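You operate a simulated robot arm through the tools that you are given. There is no shell and no other tool.

Carry out the task below with a simulated robot arm. There is one attempt and no reset: what you move stays moved.

JOB
Gauge the loose cream heel and put it in the tray of its height.
Fine: lift the blue arm back up.

The check looks at the end state, three seconds after you hand in, the way a careful person would. Anything else that was tipped, shoved, dropped, spilled or broken makes it a failure.

ROBOT AND FRAMES
A 7-joint arm with a four-finger gripper, fixed in place. Base frame: the origin is at the foot of the arm, x ahead of it, y to its left, z up. Lengths are in m, angles in degrees, forces in N, time in s.
Its first joint turns from -69.0 to 172.0 degrees. Payload 3.67 kg.
The tool frame sits at the grasp point between the pads (the TCP): z along the fingers, y along the line on which they close. The tips reach 0.028 m beyond it. The gripper opens to 0.112 m. The gripper's body begins 0.073 m behind the TCP.
Orientation is told as [roll, pitch, yaw] about the base's x, y, z axes, in that order, counted from this pose: with the fingers straight down and closing along the base's y, the tool's x points along the base's -x, its y along +y and its z along -z.

CONTROLS
- The arm moves only by the tool nudge_tool. Its argument "moves" is a list of rows, each a list of 7 numbers: the shift along the base's x, y, z in m, then the turn, a rotation vector about the base's x, y, z in degrees, then the gripper command, from -1 (shut) to 1 (fully open), values between in proportion. In form: [[tx, ty, tz, rx, ry, rz, hand], ...]. A call has 1 to 20 rows; each row is the pose to reach, as a shift and turn from the pose commanded when the call began. Rows are played at 5 a second. More than 0.05 m and 8.6 degrees between two rows, or a gripper value outside its range, and nothing of the call is played. Where a pose cannot be reached the arm comes as near as it can. A force on the tool above 90 N (or 10 N above the force at the start of the call, whichever is more), or a blocked arm, ends the call early, and 0.2 s more pass. Each finger halts on what it meets, pressing with about 32 N; the grip force reading is that of the motor and also rises with nothing between the fingers. The clock runs only during rows and for 0.2 s after the last one: add rows that repeat a pose to give the fingers time. It gives the time, the measured TCP pose, the force on the tool (base axes), the opening and the grip force at its end, in the units of the frame above (readings bear some noise), with the torque about the TCP (base axes, N m) and any sound that the robot's microphone picked up.
- Cameras (640 x 400 px; columns grow to the right, rows downward): "scene" is fixed at [0.4004, -0.6498, 1.4698]; the picture's right is [-0.58, -0.82, 0.00], its down [-0.81, 0.57, -0.13] and it looks along [0.11, -0.07, -0.99] (base axes); focal length 214 px, centre (320, 200). "wrist" rides on the gripper at [0.06, -0.018, -0.104] in the tool frame; the picture's right is [0.29, 0.96, 0.00], its down [-0.80, 0.24, -0.55] and it looks along [-0.53, 0.16, 0.83] (tool axes); focal length 234 px, centre (320, 200). There is no depth. A picture from a camera that has moved, and an enlarged one, comes with that camera's place and axes in the base frame and with its lens.
- snapshot(camera): a new picture of that camera. The clock stands still meanwhile.
- slide_trunk(by): slides the trunk up (or, below 0, down) by that many m; the arm rides with it, the base frame stays. It gives what a move gives, with no picture.
- zoom(camera, box): a new picture of the part [left, top, right, bottom] of that camera's present view, enlarged. The clock stands still meanwhile.
- hand_in(): hands the job in; it is judged then, once.

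Nothing tells you positions but the pictures and the camera data. Unless the task says otherwise, let go and move clear before handing in.

The tools are called by a JSON object that holds its "op" and its "data". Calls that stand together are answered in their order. nudge_tool: Moves the arm, as the interface text tells. Its arguments: {"type":"object","properties":{"moves":{"type":"array","items":{"type":"array","items":{"type":"number"}}}},"required":["moves"]} The other tools are called the same way: slide_trunk (by) slides the trunk up or down; snapshot (camera) takes a picture; zoom (camera, box) takes an enlarged picture of a part of a camera's view; hand_in () hands the job in.

At the start:

```text
clock: 0.0
tool_pos: [0.53, -0.0896, 1.3128]
ee_rot: [0.0, 0.0, 0.1]
ft_force: [-0.5, 0.5, -0.4]
torque: [0.0, -0.01, 0.0]
gripper_width: 0.1121
grip_force: 0.1
trunk travel left (down, up): [-0.725, 0.115]
```

scene: 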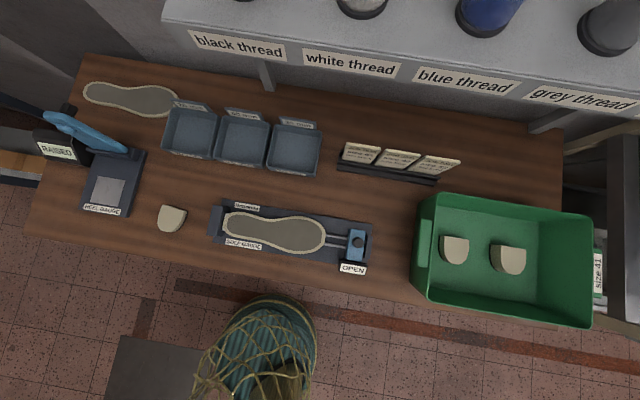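
wrist: 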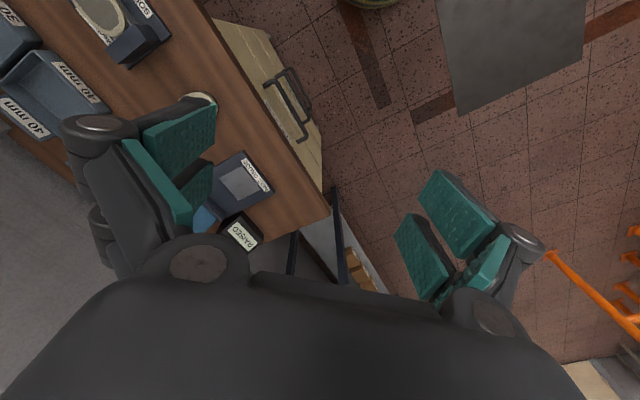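

I see a bench with a heel gauge (blue arm, flag "RAISED") at the left of the scene picture, a loose cream heel next to it, three blue trays with labels, a sole gauge, cards and a green crate with two more heels. I will look closer at each before moving.

{"op": "zoom", "data": {"camera": "scene", "box": [20, 90, 200, 240]}}

{"op": "zoom", "data": {"camera": "scene", "box": [150, 90, 330, 190]}}

{"op": "zoom", "data": {"camera": "scene", "box": [330, 130, 470, 190]}}

{"op": "zoom", "data": {"camera": "scene", "box": [200, 190, 380, 280]}}

```text
2.67 times, centred on (110, 165) of scene
camera zoom: at [0.4004, -0.6498, 1.4698], right [-0.58, -0.82, 0.0], down [-0.81, 0.57, -0.13], along [0.11, -0.07, -0.99], focal length 572 px, centre (880, 293)
```

zoom: 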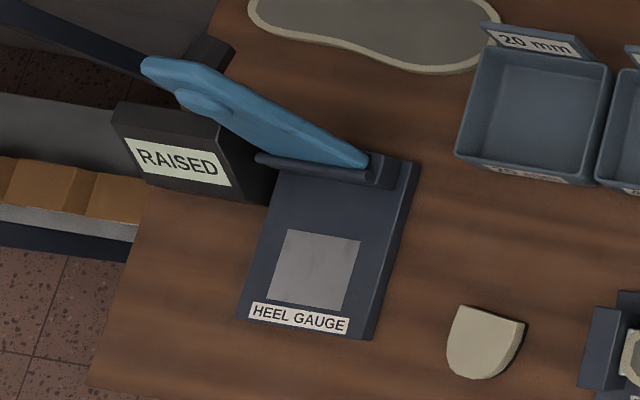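

```text
3.56 times, centred on (240, 140) of scene
camera zoom: at [0.4004, -0.6498, 1.4698], right [-0.58, -0.82, 0.0], down [-0.81, 0.57, -0.13], along [0.11, -0.07, -0.99], focal length 763 px, centre (604, 413)
```

zoom: 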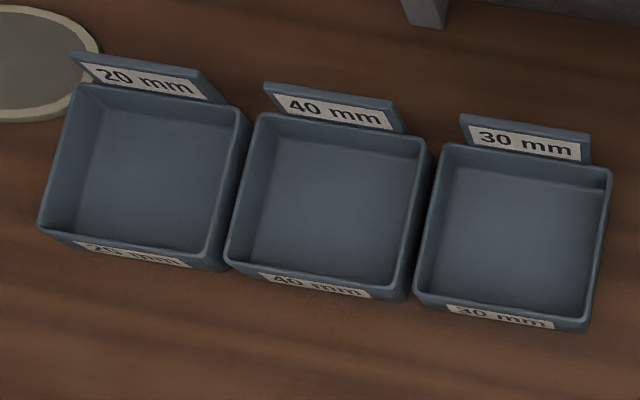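

```text
4.57 times, centred on (400, 160) of scene
camera zoom: at [0.4004, -0.6498, 1.4698], right [-0.58, -0.82, 0.0], down [-0.81, 0.57, -0.13], along [0.11, -0.07, -0.99], focal length 980 px, centre (-46, 383)
```

zoom: 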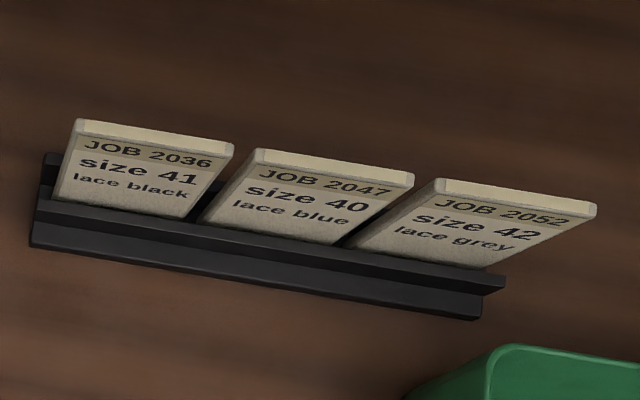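

```text
3.56 times, centred on (290, 235) of scene
camera zoom: at [0.4004, -0.6498, 1.4698], right [-0.58, -0.82, 0.0], down [-0.81, 0.57, -0.13], along [0.11, -0.07, -0.99], focal length 763 px, centre (427, 76)
```

zoom: 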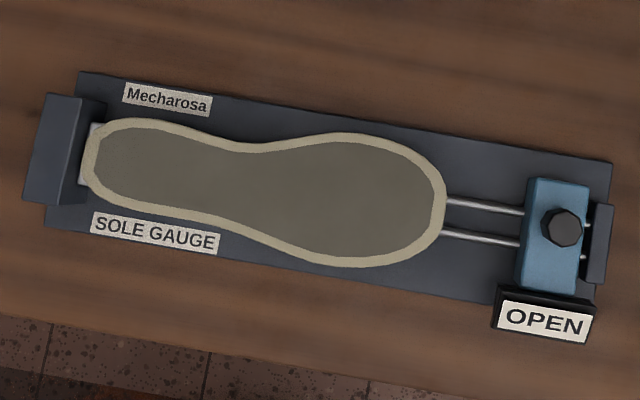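

The table top seems to lie near z ≈ 0.86, with the gauge around (0.83, -0.22), the loose heel around (0.66, -0.33) and the trays at about (0.85, -0.50), (0.75, -0.60), (0.63, -0.72). I will turn the tool to face square onto the bench and look with the wrist camera.

{"op": "nudge_tool", "data": {"moves": [[0.02, 0, 0, 0, 0, -7.5, 1], [0.04, 0, 0, 0, 0, -15, 1], [0.06, 0, 0, 0, 0, -22.5, 1], [0.08, 0, 0, 0, 0, -30, 1], [0.08, 0, 0, 0, 0, -37.5, 1], [0.08, 0, 0, 0, 0, -45, 1]]}}

{"op": "snapshot", "data": {"camera": "wrist"}}

{"op": "snapshot", "data": {"camera": "scene"}}

```text
clock: 1.4
tool_pos: [0.6109, -0.0889, 1.3121]
ee_rot: [0.0, 0.0, -45.0]
ft_force: [0.3, 0.0, 0.2]
torque: [-0.03, 0.02, -0.03]
gripper_width: 0.1122
grip_force: 0.0
trunk travel left (down, up): [-0.725, 0.115]
```

```text
taken
camera wrist: at [0.5567, -0.0589, 1.4154], right [0.47, 0.88, 0.0], down [0.73, -0.39, 0.55], along [0.49, -0.26, -0.83], focal length 234 px, centre (320, 200)
```

wrist: 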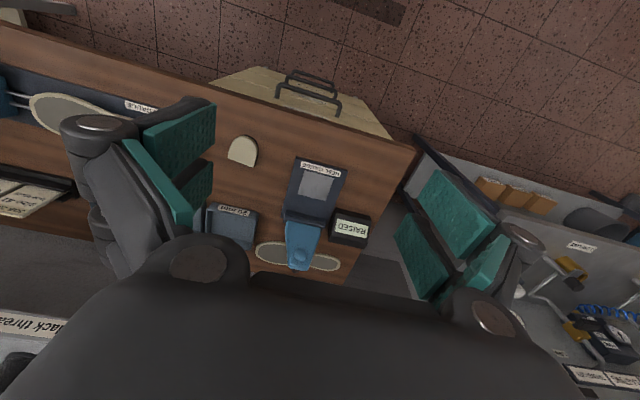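

```text
taken
```

scene: 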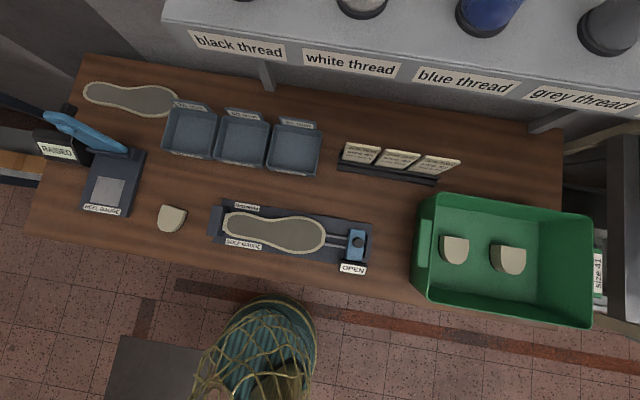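

The wrist camera now faces the gauge; the picture is turned so that "away from the robot" is downward. I will enlarge the gauge, the heel and the trays.

{"op": "zoom", "data": {"camera": "wrist", "box": [220, 120, 400, 280]}}

{"op": "zoom", "data": {"camera": "scene", "box": [30, 100, 150, 220]}}

```text
2.50 times, centred on (310, 200) of wrist
camera zoom: at [0.5567, -0.0589, 1.4154], right [0.47, 0.88, 0.0], down [0.73, -0.39, 0.55], along [0.49, -0.26, -0.83], focal length 585 px, centre (345, 200)
```

zoom: 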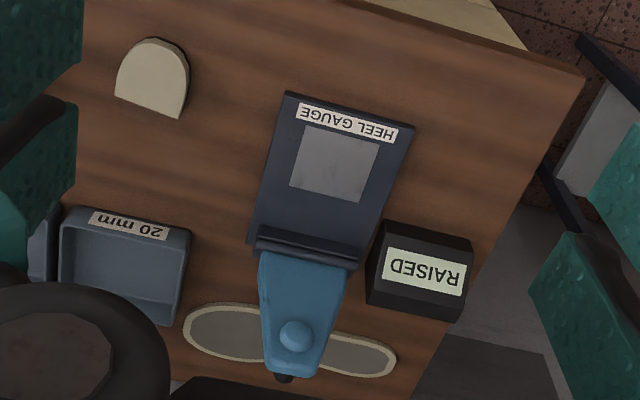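

```text
3.33 times, centred on (90, 160) of scene
camera zoom: at [0.4004, -0.6498, 1.4698], right [-0.58, -0.82, 0.0], down [-0.81, 0.57, -0.13], along [0.11, -0.07, -0.99], focal length 715 px, centre (1087, 333)
```

zoom: 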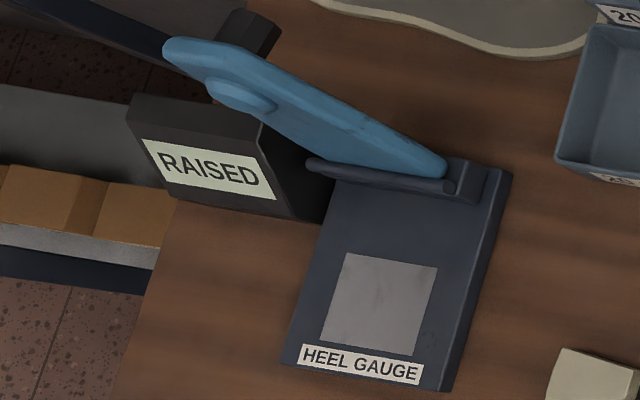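

The gauge pad triangulates to about (0.832, -0.219, 0.871), and the table to z ≈ 0.85. I'll lower the trunk some to bring the tool nearer to the bench, staying off the table edge, and look again.

{"op": "slide_trunk", "data": {"by": -0.2}}

{"op": "snapshot", "data": {"camera": "wrist"}}

```text
clock: 3.6
tool_pos: [0.6097, -0.0883, 1.1137]
ee_rot: [0.0, -0.1, -45.0]
ft_force: [-0.5, 0.6, 0.5]
torque: [0.03, 0.01, -0.01]
gripper_width: 0.112
grip_force: 0.0
trunk travel left (down, up): [-0.525, 0.315]
```

```text
taken
camera wrist: at [0.5557, -0.0587, 1.2159], right [0.47, 0.88, 0.0], down [0.73, -0.39, 0.55], along [0.49, -0.26, -0.83], focal length 234 px, centre (320, 200)
```

wrist: 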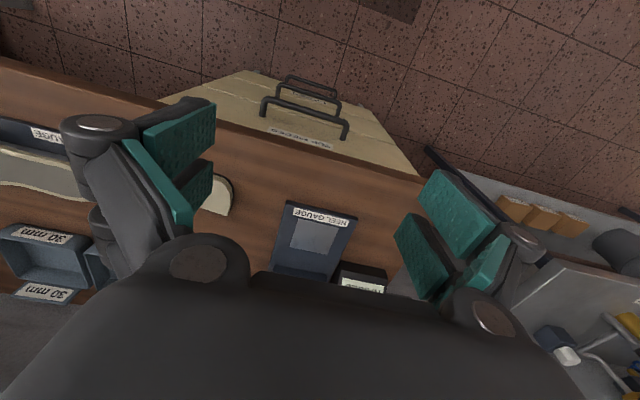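

The fingers hide the heel from here. I'll move over the heel at a safe height so that it shows between the fingers.

{"op": "nudge_tool", "data": {"moves": [[0.007, -0.04, 0, 0, 0, 0, 1], [0.014, -0.08, 0, 0, 0, 0, 1], [0.02, -0.12, 0, 0, 0, 0, 1], [0.027, -0.16, 0, 0, 0, 0, 1], [0.034, -0.2, 0, 0, 0, 0, 1], [0.04, -0.235, 0, 0, 0, 0, 1], [0.04, -0.235, 0, 0, 0, 0, 1]]}}

{"op": "snapshot", "data": {"camera": "wrist"}}

{"op": "snapshot", "data": {"camera": "scene"}}

```text
clock: 5.2
tool_pos: [0.6527, -0.3231, 1.1122]
ee_rot: [0.0, -0.1, -44.9]
ft_force: [0.3, 0.0, 1.4]
torque: [-0.01, 0.01, -0.01]
gripper_width: 0.112
grip_force: 0.0
trunk travel left (down, up): [-0.525, 0.315]
```

```text
taken
camera wrist: at [0.5971, -0.2933, 1.215], right [0.47, 0.88, 0.0], down [0.73, -0.39, 0.55], along [0.49, -0.26, -0.83], focal length 234 px, centre (320, 200)
```

wrist: 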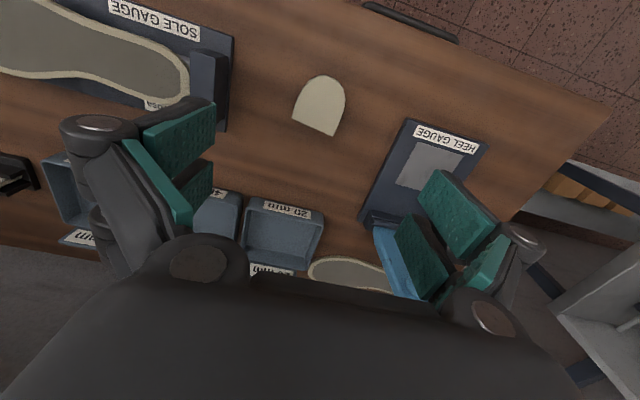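

```text
taken
```

scene: 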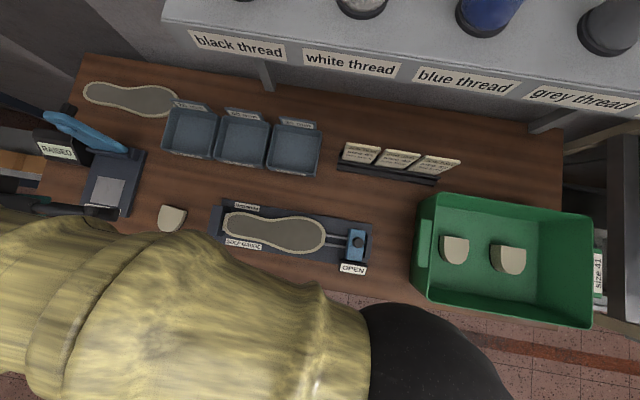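

The heel is now between the fingers. I'll enlarge it to get its position and orientation, and use both cameras to estimate how high it stands.

{"op": "zoom", "data": {"camera": "wrist", "box": [270, 60, 370, 150]}}

{"op": "zoom", "data": {"camera": "scene", "box": [140, 190, 220, 240]}}

{"op": "zoom", "data": {"camera": "wrist", "box": [350, 100, 500, 300]}}

```text
4.44 times, centred on (320, 105) of wrist
camera zoom: at [0.5971, -0.2933, 1.215], right [0.47, 0.88, 0.0], down [0.73, -0.39, 0.55], along [0.49, -0.26, -0.83], focal length 1041 px, centre (320, 622)
```

zoom: 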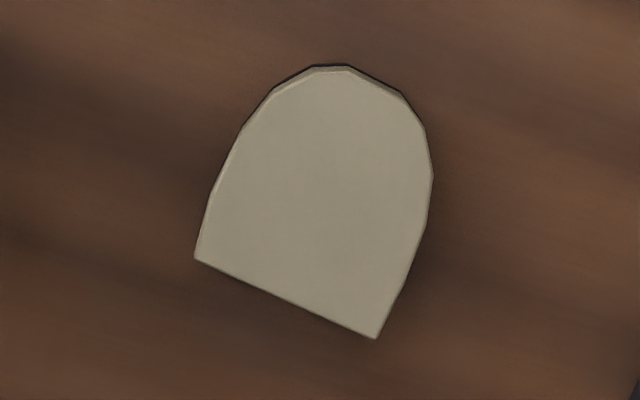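

```text
8.00 times, centred on (180, 215) of scene
camera zoom: at [0.4004, -0.6498, 1.4698], right [-0.58, -0.82, 0.0], down [-0.81, 0.57, -0.13], along [0.11, -0.07, -0.99], focal length 1716 px, centre (1440, 80)
```

zoom: 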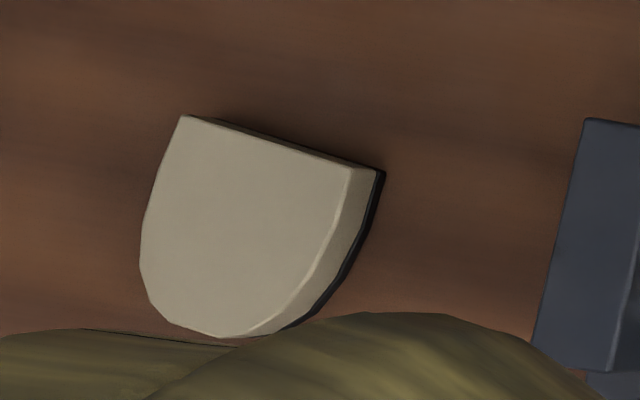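

```text
2.00 times, centred on (425, 200) of wrist
camera zoom: at [0.5971, -0.2933, 1.215], right [0.47, 0.88, 0.0], down [0.73, -0.39, 0.55], along [0.49, -0.26, -0.83], focal length 468 px, centre (110, 200)
```

zoom: 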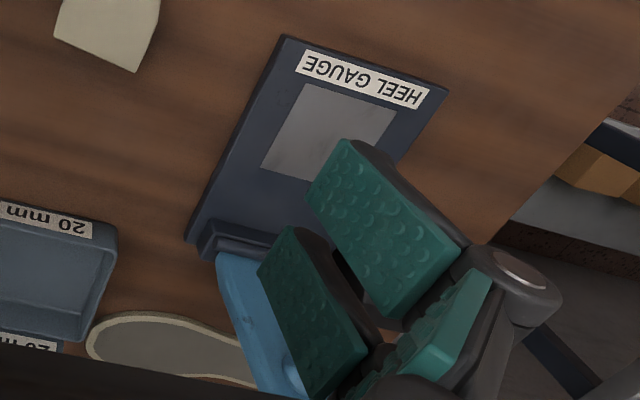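

The heel's top is near z ≈ 0.875, its flat edge runs from about (0.656, -0.371) to (0.706, -0.331), and it is about 0.065 wide and 0.07 long. I'll line the fingers up with its straight sides (yaw -50) and come down part of the way.

{"op": "nudge_tool", "data": {"moves": [[0.007, -0.003, -0.03, 0, 0, -2.5, 1], [0.014, -0.007, -0.06, 0, 0, -5, 1], [0.014, -0.007, -0.1, 0, 0, -5, 1], [0.014, -0.007, -0.13, 0, 0, -5, 1], [0.014, -0.007, -0.13, 0, 0, -5, 1]]}}

{"op": "snapshot", "data": {"camera": "wrist"}}

```text
clock: 6.4
tool_pos: [0.6642, -0.3312, 0.9812]
ee_rot: [-0.1, 0.0, -49.8]
ft_force: [0.1, 1.3, 0.2]
torque: [-0.03, 0.0, 0.03]
gripper_width: 0.1121
grip_force: 0.1
trunk travel left (down, up): [-0.525, 0.315]
```

```text
taken
camera wrist: at [0.6119, -0.2959, 1.0849], right [0.55, 0.84, 0.0], down [0.7, -0.46, 0.55], along [0.46, -0.3, -0.83], focal length 234 px, centre (320, 200)
```

wrist: 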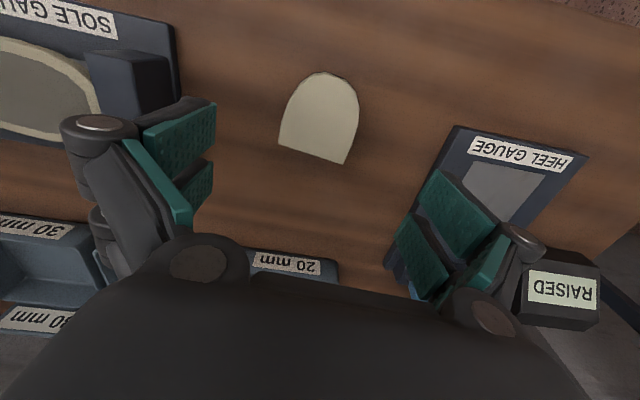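

The fingers straddle the heel evenly and nothing else is near them. I descend in small steps, watching the force.

{"op": "nudge_tool", "data": {"moves": [[0, 0, -0.03, 0, 0, 0, 1], [0, 0, -0.055, 0, 0, 0, 1], [0, 0, -0.075, 0, 0, 0, 1], [0, 0, -0.083, 0, 0, 0, 1], [0, 0, -0.083, 0, 0, 0, 1]]}}

{"op": "snapshot", "data": {"camera": "wrist"}}

{"op": "zoom", "data": {"camera": "scene", "box": [100, 170, 260, 270]}}

```text
clock: 7.6
tool_pos: [0.6642, -0.3321, 0.8979]
ee_rot: [0.1, 0.0, -49.9]
ft_force: [-0.3, -0.4, -0.9]
torque: [0.0, 0.0, -0.03]
gripper_width: 0.112
grip_force: 0.1
trunk travel left (down, up): [-0.525, 0.315]
```

```text
taken
camera wrist: at [0.6126, -0.2955, 1.0019], right [0.55, 0.84, 0.0], down [0.7, -0.46, 0.55], along [0.46, -0.3, -0.83], focal length 234 px, centre (320, 200)
```

wrist: 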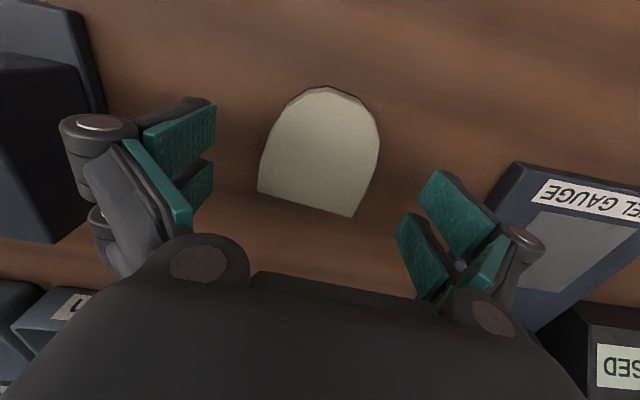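

```text
4.00 times, centred on (180, 220) of scene
camera zoom: at [0.4004, -0.6498, 1.4698], right [-0.58, -0.82, 0.0], down [-0.81, 0.57, -0.13], along [0.11, -0.07, -0.99], focal length 858 px, centre (880, 120)
```

zoom: 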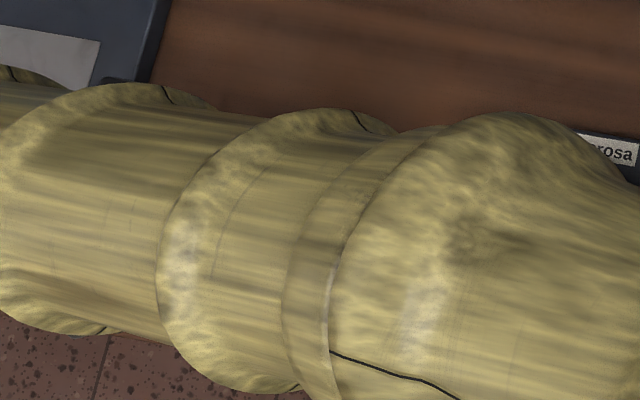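

Heel top triangulates again to z ≈ 0.8755, so the tips are just beside it now. A little lower, then I close the fingers.

{"op": "nudge_tool", "data": {"moves": [[0, 0, -0.005, 0, 0, 0, 1], [0, 0, -0.01, 0, 0, 0, 1], [0, 0, -0.01, 0, 0, 0, 1]]}}

{"op": "snapshot", "data": {"camera": "wrist"}}

```text
clock: 8.4
tool_pos: [0.6654, -0.3322, 0.8913]
ee_rot: [0.0, 0.0, -49.9]
ft_force: [-0.1, 0.1, -0.6]
torque: [-0.04, -0.04, -0.02]
gripper_width: 0.112
grip_force: 0.1
trunk travel left (down, up): [-0.525, 0.315]
```

```text
taken
camera wrist: at [0.6131, -0.2964, 0.9929], right [0.55, 0.84, 0.0], down [0.7, -0.46, 0.55], along [0.46, -0.3, -0.83], focal length 234 px, centre (320, 200)
```

wrist: 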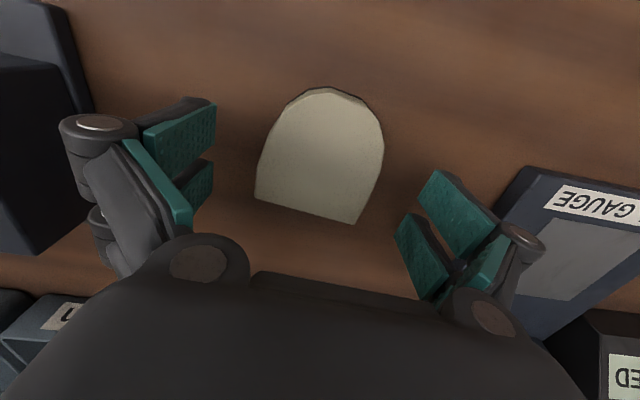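

Still free of the table. Another 3 mm down, then close.

{"op": "nudge_tool", "data": {"moves": [[0, 0, -0.003, 0, 0, 0, 1], [0, 0, -0.003, 0, 0, 0, 1], [0, 0, -0.003, 0, 0, 0, 0.3], [0, 0, -0.003, 0, 0, 0, 0.1], [0, 0, -0.003, 0, 0, 0, -0.2], [0, 0, -0.003, 0, 0, 0, -1], [0, 0, -0.003, 0, 0, 0, -1]]}}

{"op": "snapshot", "data": {"camera": "wrist"}}

```text
clock: 10.0
tool_pos: [0.6649, -0.331, 0.8883]
ee_rot: [-0.1, 0.0, -50.0]
ft_force: [0.2, -0.3, 3.6]
torque: [0.05, -0.07, -0.04]
gripper_width: 0.065
grip_force: 32.0
trunk travel left (down, up): [-0.525, 0.315]
```

```text
taken
camera wrist: at [0.6131, -0.2962, 0.9902], right [0.55, 0.84, 0.0], down [0.7, -0.46, 0.55], along [0.46, -0.3, -0.83], focal length 234 px, centre (320, 200)
```

wrist: 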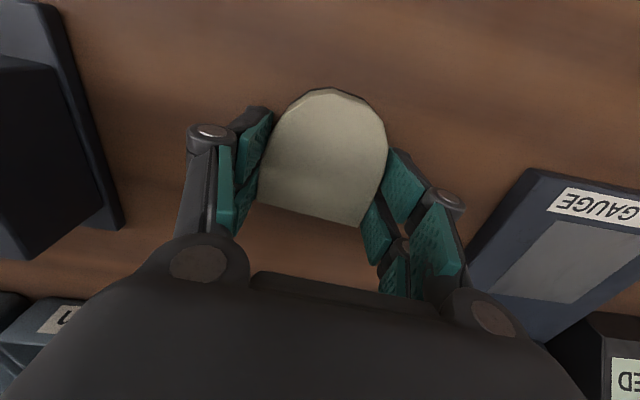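

Gripped at 0.065 m, 32 N. I lift it straight up and check that it comes along.

{"op": "nudge_tool", "data": {"moves": [[0, 0, 0.01, 0, 0, 0, -1], [0, 0, 0.03, 0, 0, 0, -1], [0, 0, 0.06, 0, 0, 0, -1], [0, 0, 0.1, 0, 0, 0, -1], [0, 0, 0.1, 0, 0, 0, -1]]}}

{"op": "snapshot", "data": {"camera": "wrist"}}

{"op": "snapshot", "data": {"camera": "scene"}}

```text
clock: 11.2
tool_pos: [0.6631, -0.3335, 0.9841]
ee_rot: [-0.1, 0.1, -49.9]
ft_force: [-0.4, -0.1, -0.1]
torque: [0.02, -0.04, 0.01]
gripper_width: 0.0648
grip_force: 32.2
trunk travel left (down, up): [-0.525, 0.315]
```

```text
taken
camera wrist: at [0.6114, -0.2979, 1.0879], right [0.55, 0.84, 0.0], down [0.7, -0.46, 0.55], along [0.46, -0.3, -0.83], focal length 234 px, centre (320, 200)
```

wrist: 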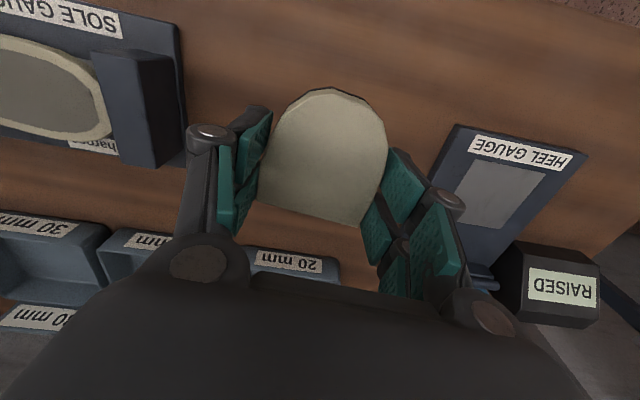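

```text
taken
```

scene: 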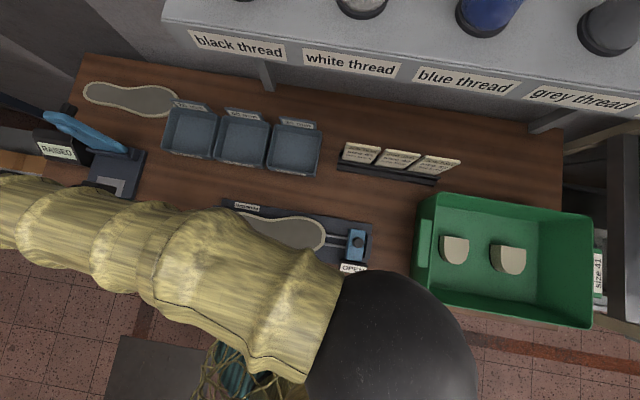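

The heel is held. I'll carry it over to the gauge pad at (0.839, -0.226), turning to the gauge's direction (yaw -45), staying at z ≈ 0.97.

{"op": "nudge_tool", "data": {"moves": [[0.03, 0.018, 0, 0, 0, 1, -1], [0.06, 0.036, 0, 0, 0, 2, -1], [0.09, 0.054, 0, 0, 0, 3, -1], [0.12, 0.072, 0, 0, 0, 4, -1], [0.15, 0.09, 0, 0, 0, 5, -1], [0.175, 0.1056, -0.01, 0, 0, 5, -1], [0.175, 0.1056, -0.02, 0, 0, 5, -1], [0.175, 0.1056, -0.02, 0, 0, 5, -1]]}}

{"op": "snapshot", "data": {"camera": "wrist"}}

{"op": "snapshot", "data": {"camera": "scene"}}

```text
clock: 13.0
tool_pos: [0.8404, -0.2246, 0.966]
ee_rot: [-0.1, -0.1, -44.9]
ft_force: [0.3, 0.1, -0.6]
torque: [0.01, -0.02, -0.01]
gripper_width: 0.065
grip_force: 31.9
trunk travel left (down, up): [-0.525, 0.315]
```

```text
taken
camera wrist: at [0.7849, -0.1941, 1.0696], right [0.47, 0.88, 0.0], down [0.73, -0.39, 0.55], along [0.49, -0.26, -0.83], focal length 234 px, centre (320, 200)
```

wrist: 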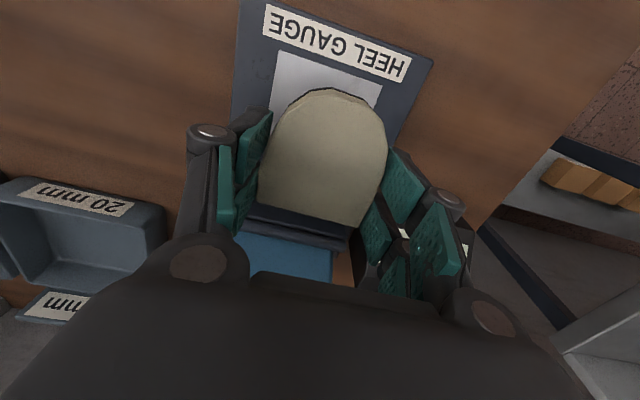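

```text
taken
```

scene: 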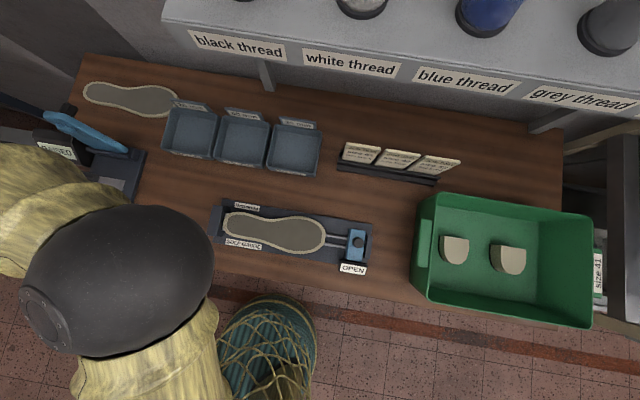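

The heel hangs over the pad. I enlarge the view to check the alignment before lowering.

{"op": "zoom", "data": {"camera": "wrist", "box": [220, 0, 440, 140]}}

{"op": "zoom", "data": {"camera": "scene", "box": [0, 90, 180, 220]}}

```text
2.86 times, centred on (330, 70) of wrist
camera zoom: at [0.7849, -0.1941, 1.0696], right [0.47, 0.88, 0.0], down [0.73, -0.39, 0.55], along [0.49, -0.26, -0.83], focal length 669 px, centre (291, 571)
```

zoom: 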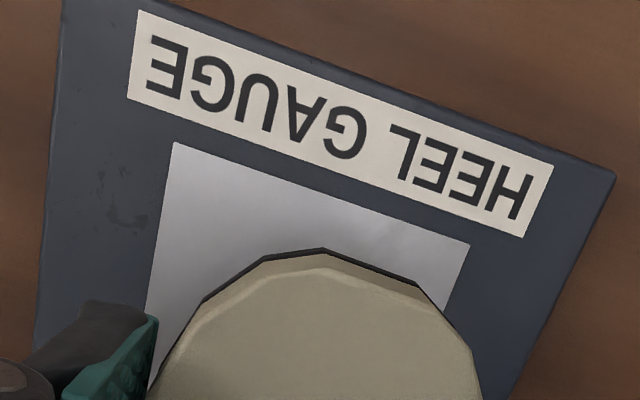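

```text
3.08 times, centred on (90, 155) of scene
camera zoom: at [0.4004, -0.6498, 1.4698], right [-0.58, -0.82, 0.0], down [-0.81, 0.57, -0.13], along [0.11, -0.07, -0.99], focal length 660 px, centre (1028, 338)
```

zoom: 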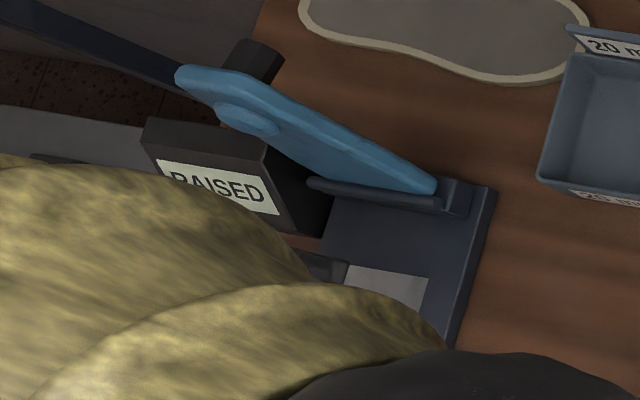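

The pad is about 0.08 m square, centred at about (0.831, -0.221); the heel is aligned with it. I lower toward the pad, in small steps near the contact.

{"op": "nudge_tool", "data": {"moves": [[-0.001, -0.002, -0.015, 0, 0, 0, -1], [-0.001, -0.002, -0.03, 0, 0, 0, -1], [-0.001, -0.002, -0.042, 0, 0, 0, -1], [-0.001, -0.002, -0.048, 0, 0, 0, -1], [-0.001, -0.002, -0.048, 0, 0, 0, -1]]}}

{"op": "zoom", "data": {"camera": "wrist", "box": [200, 0, 460, 240]}}

```text
clock: 14.2
tool_pos: [0.8385, -0.2269, 0.9175]
ee_rot: [0.1, 0.0, -45.0]
ft_force: [-0.1, 0.0, -0.6]
torque: [0.0, -0.03, 0.0]
gripper_width: 0.065
grip_force: 32.4
trunk travel left (down, up): [-0.525, 0.315]
```

```text
1.67 times, centred on (330, 120) of wrist
camera zoom: at [0.7841, -0.196, 1.0213], right [0.47, 0.88, 0.0], down [0.73, -0.39, 0.55], along [0.49, -0.26, -0.83], focal length 390 px, centre (303, 333)
```

zoom: 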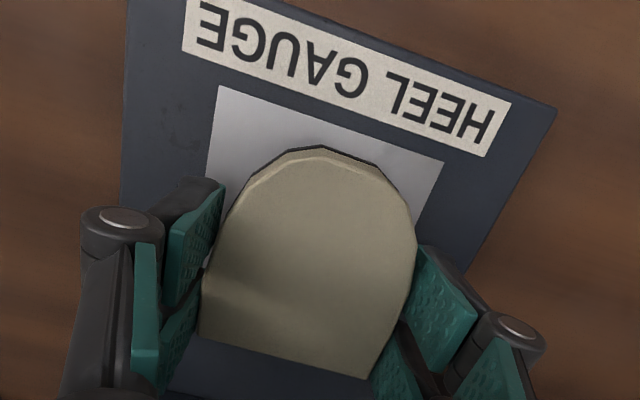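

No contact yet. I go on down in 2–3 mm steps and watch the vertical force.

{"op": "nudge_tool", "data": {"moves": [[0, 0, -0.002, 0, 0, 0, -1], [0, 0, -0.004, 0, 0, 0, -1], [0, 0, -0.006, 0, 0, 0, -1], [0, 0, -0.006, 0, 0, 0, -1]]}}

```text
clock: 15.2
tool_pos: [0.8385, -0.227, 0.9126]
ee_rot: [0.1, 0.0, -45.0]
ft_force: [0.1, 0.9, 0.3]
torque: [-0.03, -0.01, -0.02]
gripper_width: 0.0651
grip_force: 31.7
trunk travel left (down, up): [-0.525, 0.315]
```

{"op": "nudge_tool", "data": {"moves": [[0, 0, -0.002, 0, 0, 0, -1], [0, 0, -0.004, 0, 0, 0, -1], [0, 0, -0.004, 0, 0, 0, -1]]}}

```text
clock: 16.0
tool_pos: [0.8379, -0.2279, 0.9091]
ee_rot: [0.0, -0.1, -44.9]
ft_force: [-0.2, -0.2, -0.2]
torque: [-0.01, 0.0, 0.04]
gripper_width: 0.0649
grip_force: 32.2
trunk travel left (down, up): [-0.525, 0.315]
```

Still no contact at 0.909; a little further.

{"op": "nudge_tool", "data": {"moves": [[0, 0, -0.002, 0, 0, 0, -1], [0, 0, -0.004, 0, 0, 0, -1], [0, 0, -0.004, 0, 0, 0, -1]]}}

{"op": "zoom", "data": {"camera": "wrist", "box": [200, 0, 460, 240]}}

```text
clock: 16.8
tool_pos: [0.8377, -0.2273, 0.9041]
ee_rot: [0.1, 0.1, -44.9]
ft_force: [0.4, -0.6, -0.6]
torque: [0.02, 0.0, 0.01]
gripper_width: 0.0652
grip_force: 32.3
trunk travel left (down, up): [-0.525, 0.315]
```

```text
1.67 times, centred on (330, 120) of wrist
camera zoom: at [0.7838, -0.1966, 1.0076], right [0.47, 0.88, 0.0], down [0.73, -0.39, 0.55], along [0.49, -0.26, -0.83], focal length 390 px, centre (303, 333)
```

zoom: 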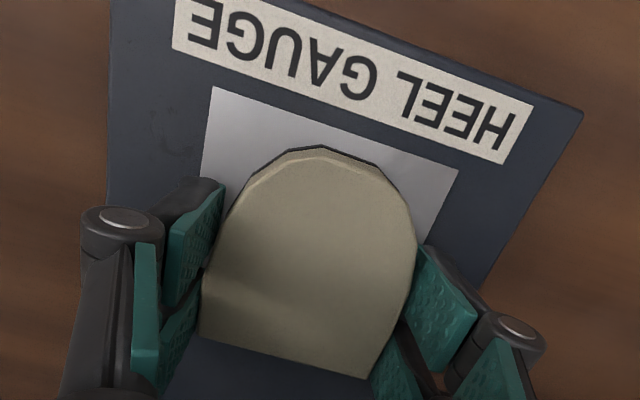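

{"op": "nudge_tool", "data": {"moves": [[0, 0, -0.002, 0, 0, 0, -1], [0, 0, -0.003, 0, 0, 0, -1], [0, 0, -0.003, 0, 0, 0, -1]]}}

```text
clock: 17.6
tool_pos: [0.8391, -0.2263, 0.9005]
ee_rot: [0.0, 0.0, -45.1]
ft_force: [0.1, -0.1, -0.5]
torque: [-0.04, 0.01, 0.01]
gripper_width: 0.0651
grip_force: 32.3
trunk travel left (down, up): [-0.525, 0.315]
```

{"op": "nudge_tool", "data": {"moves": [[0, 0, -0.0015, 0, 0, 0, -1], [0, 0, -0.003, 0, 0, 0, -1], [0, 0, -0.003, 0, 0, 0, -1]]}}

```text
clock: 18.4
tool_pos: [0.8379, -0.2279, 0.901]
ee_rot: [0.2, -0.1, -44.9]
ft_force: [6.8, -2.2, 15.0]
torque: [-0.1, 0.03, 0.02]
gripper_width: 0.065
grip_force: 31.9
trunk travel left (down, up): [-0.525, 0.315]
```

Contact: 15 N upward, the heel stands on the pad. I ease off slightly and open the fingers just enough to clear it, then rise.

{"op": "nudge_tool", "data": {"moves": [[0, 0, 0.0015, 0, 0, 0, -1], [0, 0, 0.0015, 0, 0, 0, 0.3], [0, 0, 0.0015, 0, 0, 0, 0.5], [0, 0, 0.0015, 0, 0, 0, 0.5]]}}

{"op": "zoom", "data": {"camera": "wrist", "box": [200, 0, 460, 240]}}

```text
clock: 19.4
tool_pos: [0.8387, -0.2284, 0.8999]
ee_rot: [0.1, -0.1, -45.0]
ft_force: [-0.4, 0.5, -0.6]
torque: [0.01, -0.02, -0.03]
gripper_width: 0.084
grip_force: 0.1
trunk travel left (down, up): [-0.525, 0.315]
```

```text
1.67 times, centred on (330, 120) of wrist
camera zoom: at [0.7837, -0.1973, 1.0035], right [0.47, 0.88, 0.0], down [0.73, -0.39, 0.55], along [0.49, -0.26, -0.83], focal length 390 px, centre (303, 333)
```

zoom: 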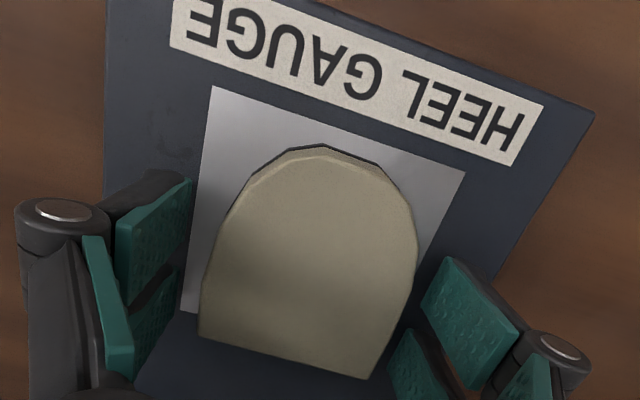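

The heel stands centred on the pad. I rise straight up and back off toward the robot for a look at the raised blue arm.

{"op": "nudge_tool", "data": {"moves": [[0, 0, 0.03, 0, 0, 0, 0.5], [0, 0, 0.07, 0, 0, 0, 0.5], [-0.02, 0.02, 0.11, 0, 0, 0, 0.5], [-0.05, 0.05, 0.14, 0, 0, 0, 0.5], [-0.08, 0.08, 0.17, 0, 0, 0, 0.5], [-0.11, 0.11, 0.2, 0, 0, 0, 0.5], [-0.14, 0.14, 0.22, 0, 0, 0, 0.5], [-0.14, 0.14, 0.22, 0, 0, 0, 0.5]]}}

{"op": "snapshot", "data": {"camera": "wrist"}}

{"op": "snapshot", "data": {"camera": "scene"}}

```text
refused: row 4 steps farther than a row can; nothing moved
```

```text
taken
camera wrist: at [0.7837, -0.1973, 1.0035], right [0.47, 0.88, 0.0], down [0.73, -0.39, 0.55], along [0.49, -0.26, -0.83], focal length 234 px, centre (320, 200)
```

wrist: 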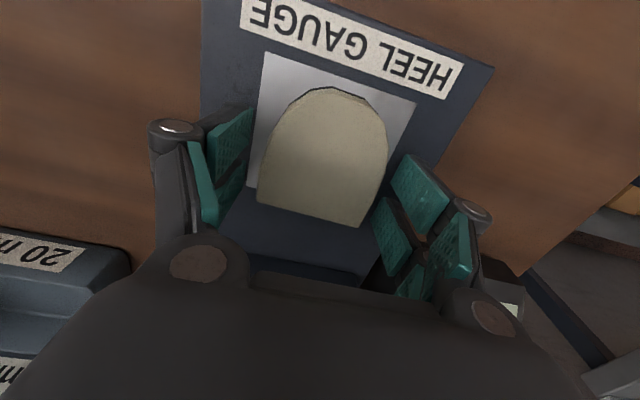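

```text
taken
```

scene: 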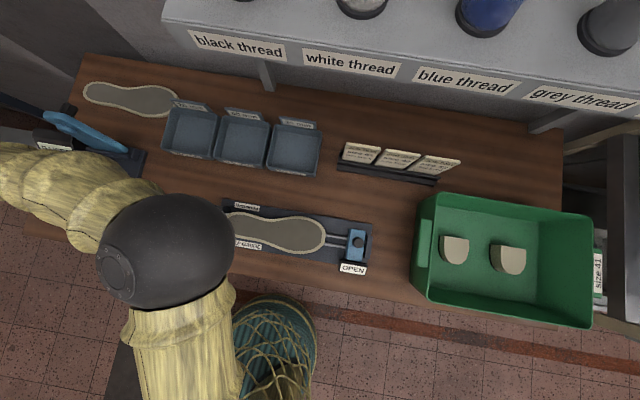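

A row was too long, so nothing moved; the heel still stands on the pad with the fingers clear of it. I repeat the retreat with shorter rows.

{"op": "nudge_tool", "data": {"moves": [[0, 0, 0.03, 0, 0, 0, 0.5], [0, 0, 0.07, 0, 0, 0, 0.5], [-0.01, 0.01, 0.1, 0, 0, 0, 0.5], [-0.03, 0.03, 0.13, 0, 0, 0, 0.5], [-0.055, 0.055, 0.155, 0, 0, 0, 0.5], [-0.08, 0.08, 0.18, 0, 0, 0, 0.5], [-0.105, 0.105, 0.205, 0, 0, 0, 0.5], [-0.13, 0.13, 0.23, 0, 0, 0, 0.5], [-0.13, 0.13, 0.23, 0, 0, 0, 0.5]]}}

{"op": "snapshot", "data": {"camera": "wrist"}}

{"op": "snapshot", "data": {"camera": "scene"}}

```text
clock: 21.4
tool_pos: [0.7074, -0.0978, 1.129]
ee_rot: [-0.1, 0.1, -45.0]
ft_force: [0.3, -0.3, 0.6]
torque: [0.04, 0.04, -0.04]
gripper_width: 0.0842
grip_force: 0.0
trunk travel left (down, up): [-0.525, 0.315]
```

```text
taken
camera wrist: at [0.652, -0.0677, 1.2324], right [0.47, 0.88, 0.0], down [0.73, -0.39, 0.55], along [0.49, -0.26, -0.83], focal length 234 px, centre (320, 200)
```

wrist: 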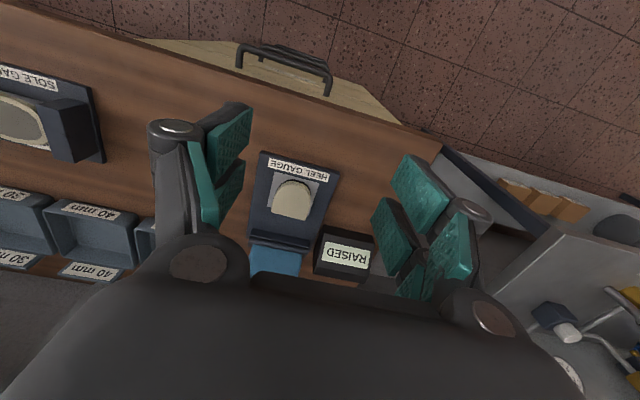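

```text
taken
```

scene: 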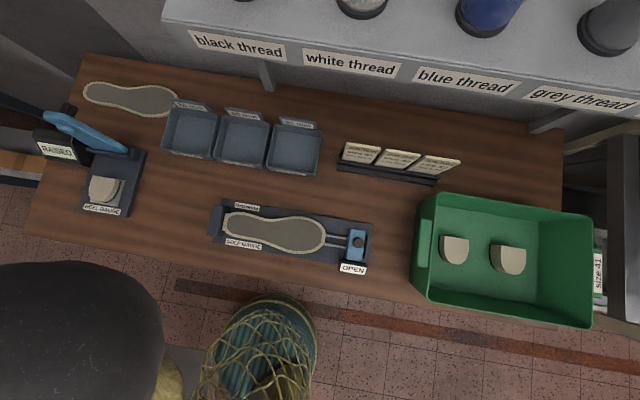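

The heel sits on the gauge pad. I look closely at the blue arm in the scene view, then raise the tool to view it from above with the wrist camera.

{"op": "zoom", "data": {"camera": "scene", "box": [0, 80, 150, 220]}}

{"op": "nudge_tool", "data": {"moves": [[0.02, -0.02, 0.03, 0, 0, 0, 0.5], [0.04, -0.04, 0.06, 0, 0, 0, 0.5], [0.06, -0.06, 0.09, 0, 0, 0, 0.5], [0.08, -0.08, 0.12, 0, 0, 0, 0.5], [0.08, -0.08, 0.16, 0, 0, 0, 0.5], [0.08, -0.08, 0.16, 0, 0, 0, 0.5]]}}

{"op": "snapshot", "data": {"camera": "wrist"}}

```text
2.86 times, centred on (75, 150) of scene
camera zoom: at [0.4004, -0.6498, 1.4698], right [-0.58, -0.82, 0.0], down [-0.81, 0.57, -0.13], along [0.11, -0.07, -0.99], focal length 613 px, centre (1020, 343)
```

zoom: 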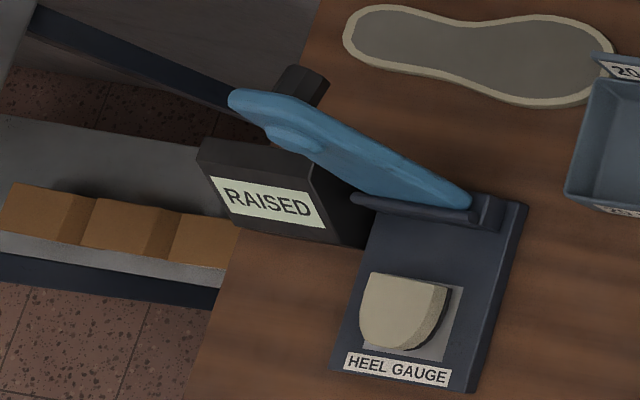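

```text
clock: 22.8
tool_pos: [0.7888, -0.1804, 1.2885]
ee_rot: [0.0, 0.0, -45.0]
ft_force: [0.4, -0.4, 0.3]
torque: [0.04, 0.02, 0.0]
gripper_width: 0.084
grip_force: 0.1
trunk travel left (down, up): [-0.525, 0.315]
```

```text
taken
camera wrist: at [0.7334, -0.1507, 1.3919], right [0.47, 0.88, 0.0], down [0.73, -0.39, 0.55], along [0.49, -0.26, -0.83], focal length 234 px, centre (320, 200)
```

wrist: 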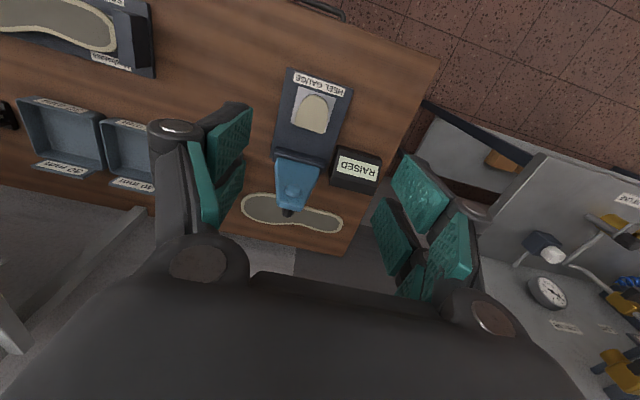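

Now the whole arm is visible: the blue plate with its round foot facing me, and a short black knob near its tip on the far side. I enlarge it.

{"op": "zoom", "data": {"camera": "wrist", "box": [240, 60, 400, 260]}}

{"op": "zoom", "data": {"camera": "scene", "box": [30, 95, 110, 165]}}

```text
2.00 times, centred on (320, 160) of wrist
camera zoom: at [0.7334, -0.1507, 1.3919], right [0.47, 0.88, 0.0], down [0.73, -0.39, 0.55], along [0.49, -0.26, -0.83], focal length 468 px, centre (320, 280)
```

zoom: 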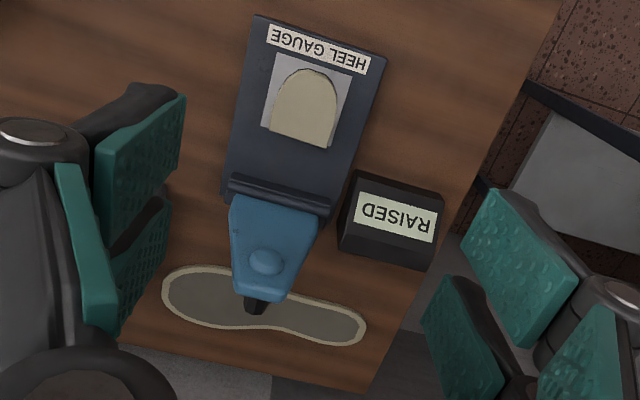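

```text
5.71 times, centred on (70, 130) of scene
camera zoom: at [0.4004, -0.6498, 1.4698], right [-0.58, -0.82, 0.0], down [-0.81, 0.57, -0.13], along [0.11, -0.07, -0.99], focal length 1226 px, centre (1749, 600)
```

zoom: 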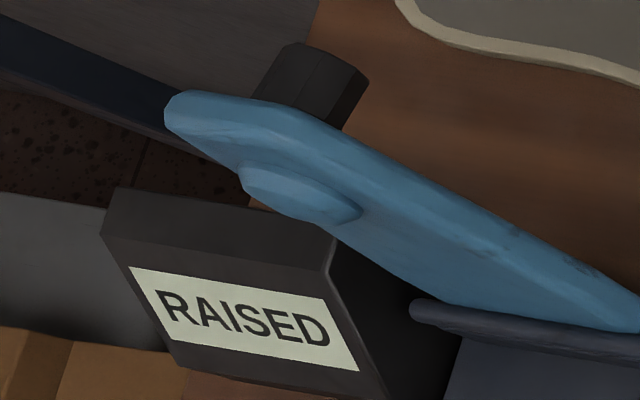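

The arm is a plate hinged at the rear of the gauge, leaning slightly backward, with a black knob on its far side. I'll turn the tool a quarter turn so one finger can go behind and one in front of it; this also gives a side view with the wrist camera.

{"op": "nudge_tool", "data": {"moves": [[0, 0, 0, 0, 0, 7.5, 1], [0, 0, 0, 0, 0, 15, 1], [0, 0, 0, 0, 0, 22.5, 1], [0, 0, 0, 0, 0, 30, 1], [0, 0, 0, 0, 0, 37.5, 1], [0, 0, 0, 0, 0, 45, 1], [0, 0, 0, 0, 0, 52.5, 1], [0, 0, 0, 0, 0, 60, 1], [0, 0, 0, 0, 0, 67.5, 1], [0, 0, 0, 0, 0, 75, 1], [0, 0, 0, 0, 0, 82.5, 1], [0, 0, 0, 0, 0, 90, 1], [0, 0, 0, 0, 0, 90, 1]]}}

{"op": "snapshot", "data": {"camera": "wrist"}}

```text
clock: 25.6
tool_pos: [0.7645, -0.1608, 1.278]
ee_rot: [0.0, -0.1, 44.8]
ft_force: [0.5, 0.5, 0.4]
torque: [-0.02, -0.02, 0.03]
gripper_width: 0.1119
grip_force: 0.0
out of reach, approached as far as the arm can: row 12, 13
trunk travel left (down, up): [-0.525, 0.315]
```

```text
taken
camera wrist: at [0.7341, -0.2154, 1.3805], right [-0.88, 0.48, 0.0], down [0.4, 0.73, 0.56], along [0.27, 0.49, -0.83], focal length 234 px, centre (320, 200)
```

wrist: 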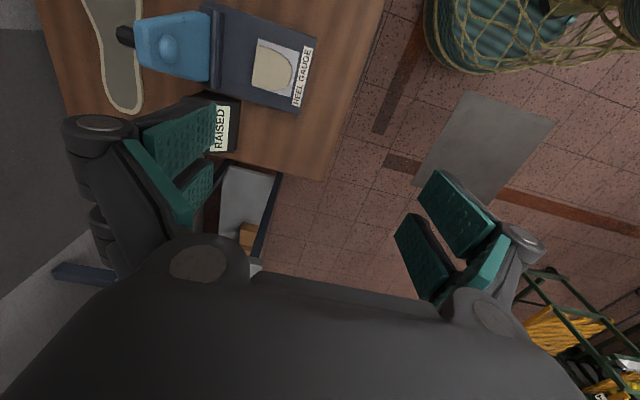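

The last bit of that turn was at the edge of the arm's reach at this height. I come lower, still above the blue arm's tip, and see whether it is reached there.

{"op": "nudge_tool", "data": {"moves": [[0, 0, -0.03, 0, 0, -3, 1], [0, 0, -0.07, 0, 0, -5, 1], [0, 0, -0.11, 0, 0, -5, 1], [0, 0, -0.14, 0, 0, -5, 1], [0, 0, -0.14, 0, 0, -5, 1]]}}

{"op": "snapshot", "data": {"camera": "wrist"}}

```text
clock: 26.8
tool_pos: [0.763, -0.1602, 1.1364]
ee_rot: [0.0, 0.0, 40.0]
ft_force: [0.2, -0.6, -0.1]
torque: [-0.01, 0.0, 0.01]
gripper_width: 0.112
grip_force: 0.0
trunk travel left (down, up): [-0.525, 0.315]
```

```text
taken
camera wrist: at [0.7277, -0.2125, 1.2397], right [-0.84, 0.55, 0.0], down [0.46, 0.7, 0.55], along [0.3, 0.46, -0.83], focal length 234 px, centre (320, 200)
```

wrist: 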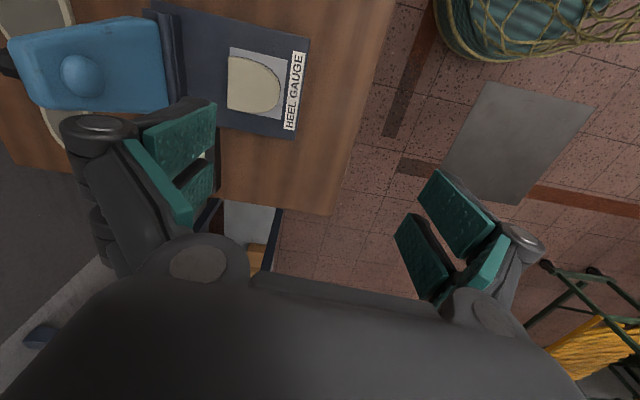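

Fine at this height. I now move over the blue arm's tip, with the fingertips still 5 cm above it.

{"op": "nudge_tool", "data": {"moves": [[0.027, -0.025, 0, 0, 0, 0, 1], [0.054, -0.05, 0, 0, 0, 0, 1], [0.081, -0.075, 0, 0, 0, 0, 1], [0.108, -0.1, 0, 0, 0, 0, 1], [0.136, -0.125, 0, 0, 0, 0, 1], [0.164, -0.149, 0, 0, 0, 0, 1], [0.164, -0.149, 0, 0, 0, 0, 1]]}}

{"op": "snapshot", "data": {"camera": "wrist"}}

{"op": "zoom", "data": {"camera": "scene", "box": [0, 80, 180, 220]}}

```text
clock: 28.4
tool_pos: [0.8189, -0.2195, 1.1344]
ee_rot: [0.1, -0.1, 39.7]
ft_force: [-0.4, -0.2, -1.0]
torque: [0.01, 0.02, 0.01]
gripper_width: 0.1121
grip_force: 0.0
out of reach, approached as far as the arm can: row 3, 4, 5, 6, 7
trunk travel left (down, up): [-0.525, 0.315]
```

```text
taken
camera wrist: at [0.7848, -0.27, 1.2375], right [-0.83, 0.55, 0.0], down [0.46, 0.69, 0.56], along [0.31, 0.46, -0.83], focal length 234 px, centre (320, 200)
```

wrist: 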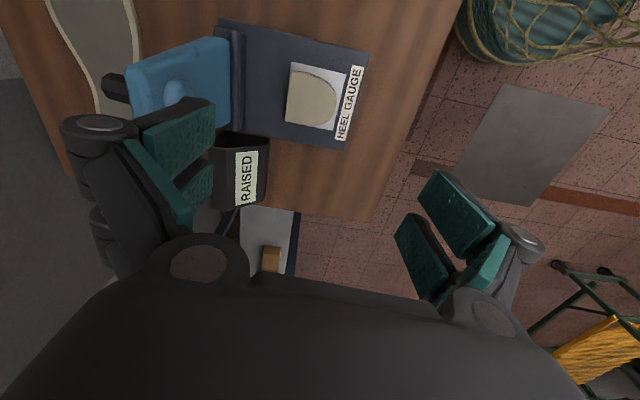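

```text
2.86 times, centred on (90, 150) of scene
camera zoom: at [0.4004, -0.6498, 1.4698], right [-0.58, -0.82, 0.0], down [-0.81, 0.57, -0.13], along [0.11, -0.07, -0.99], focal length 613 px, centre (977, 343)
```

zoom: 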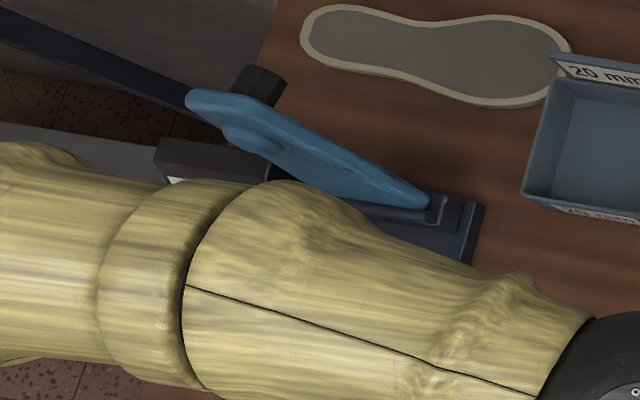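

At this trunk height the arm is stretched out; the tool only got to (0.819, -0.220). Raising the trunk gives more reach at this level, so I raise it by 0.2 and bring the tool back down with the arm, a little nearer to the robot.

{"op": "slide_trunk", "data": {"by": 0.2}}

{"op": "nudge_tool", "data": {"moves": [[0, 0, -0.04, 0, 0, 0, 1], [0, 0, -0.08, 0, 0, 0, 1], [0, 0, -0.12, 0, 0, 0, 1], [0, 0, -0.16, 0, 0, 0, 1], [0, 0, -0.2, 0, 0, 0, 1], [0, 0, -0.2, 0, 0, 0, 1]]}}

```text
clock: 30.5
tool_pos: [0.8193, -0.2178, 1.3343]
ee_rot: [0.0, -0.1, 39.8]
ft_force: [0.0, -0.2, -0.5]
torque: [-0.03, 0.01, -0.01]
gripper_width: 0.1118
grip_force: 0.1
trunk travel left (down, up): [-0.725, 0.115]
```

```text
clock: 31.9
tool_pos: [0.8191, -0.2182, 1.1344]
ee_rot: [0.1, -0.1, 39.7]
ft_force: [-0.8, 1.1, 0.4]
torque: [0.03, -0.01, -0.03]
gripper_width: 0.1121
grip_force: 0.0
trunk travel left (down, up): [-0.725, 0.115]
```

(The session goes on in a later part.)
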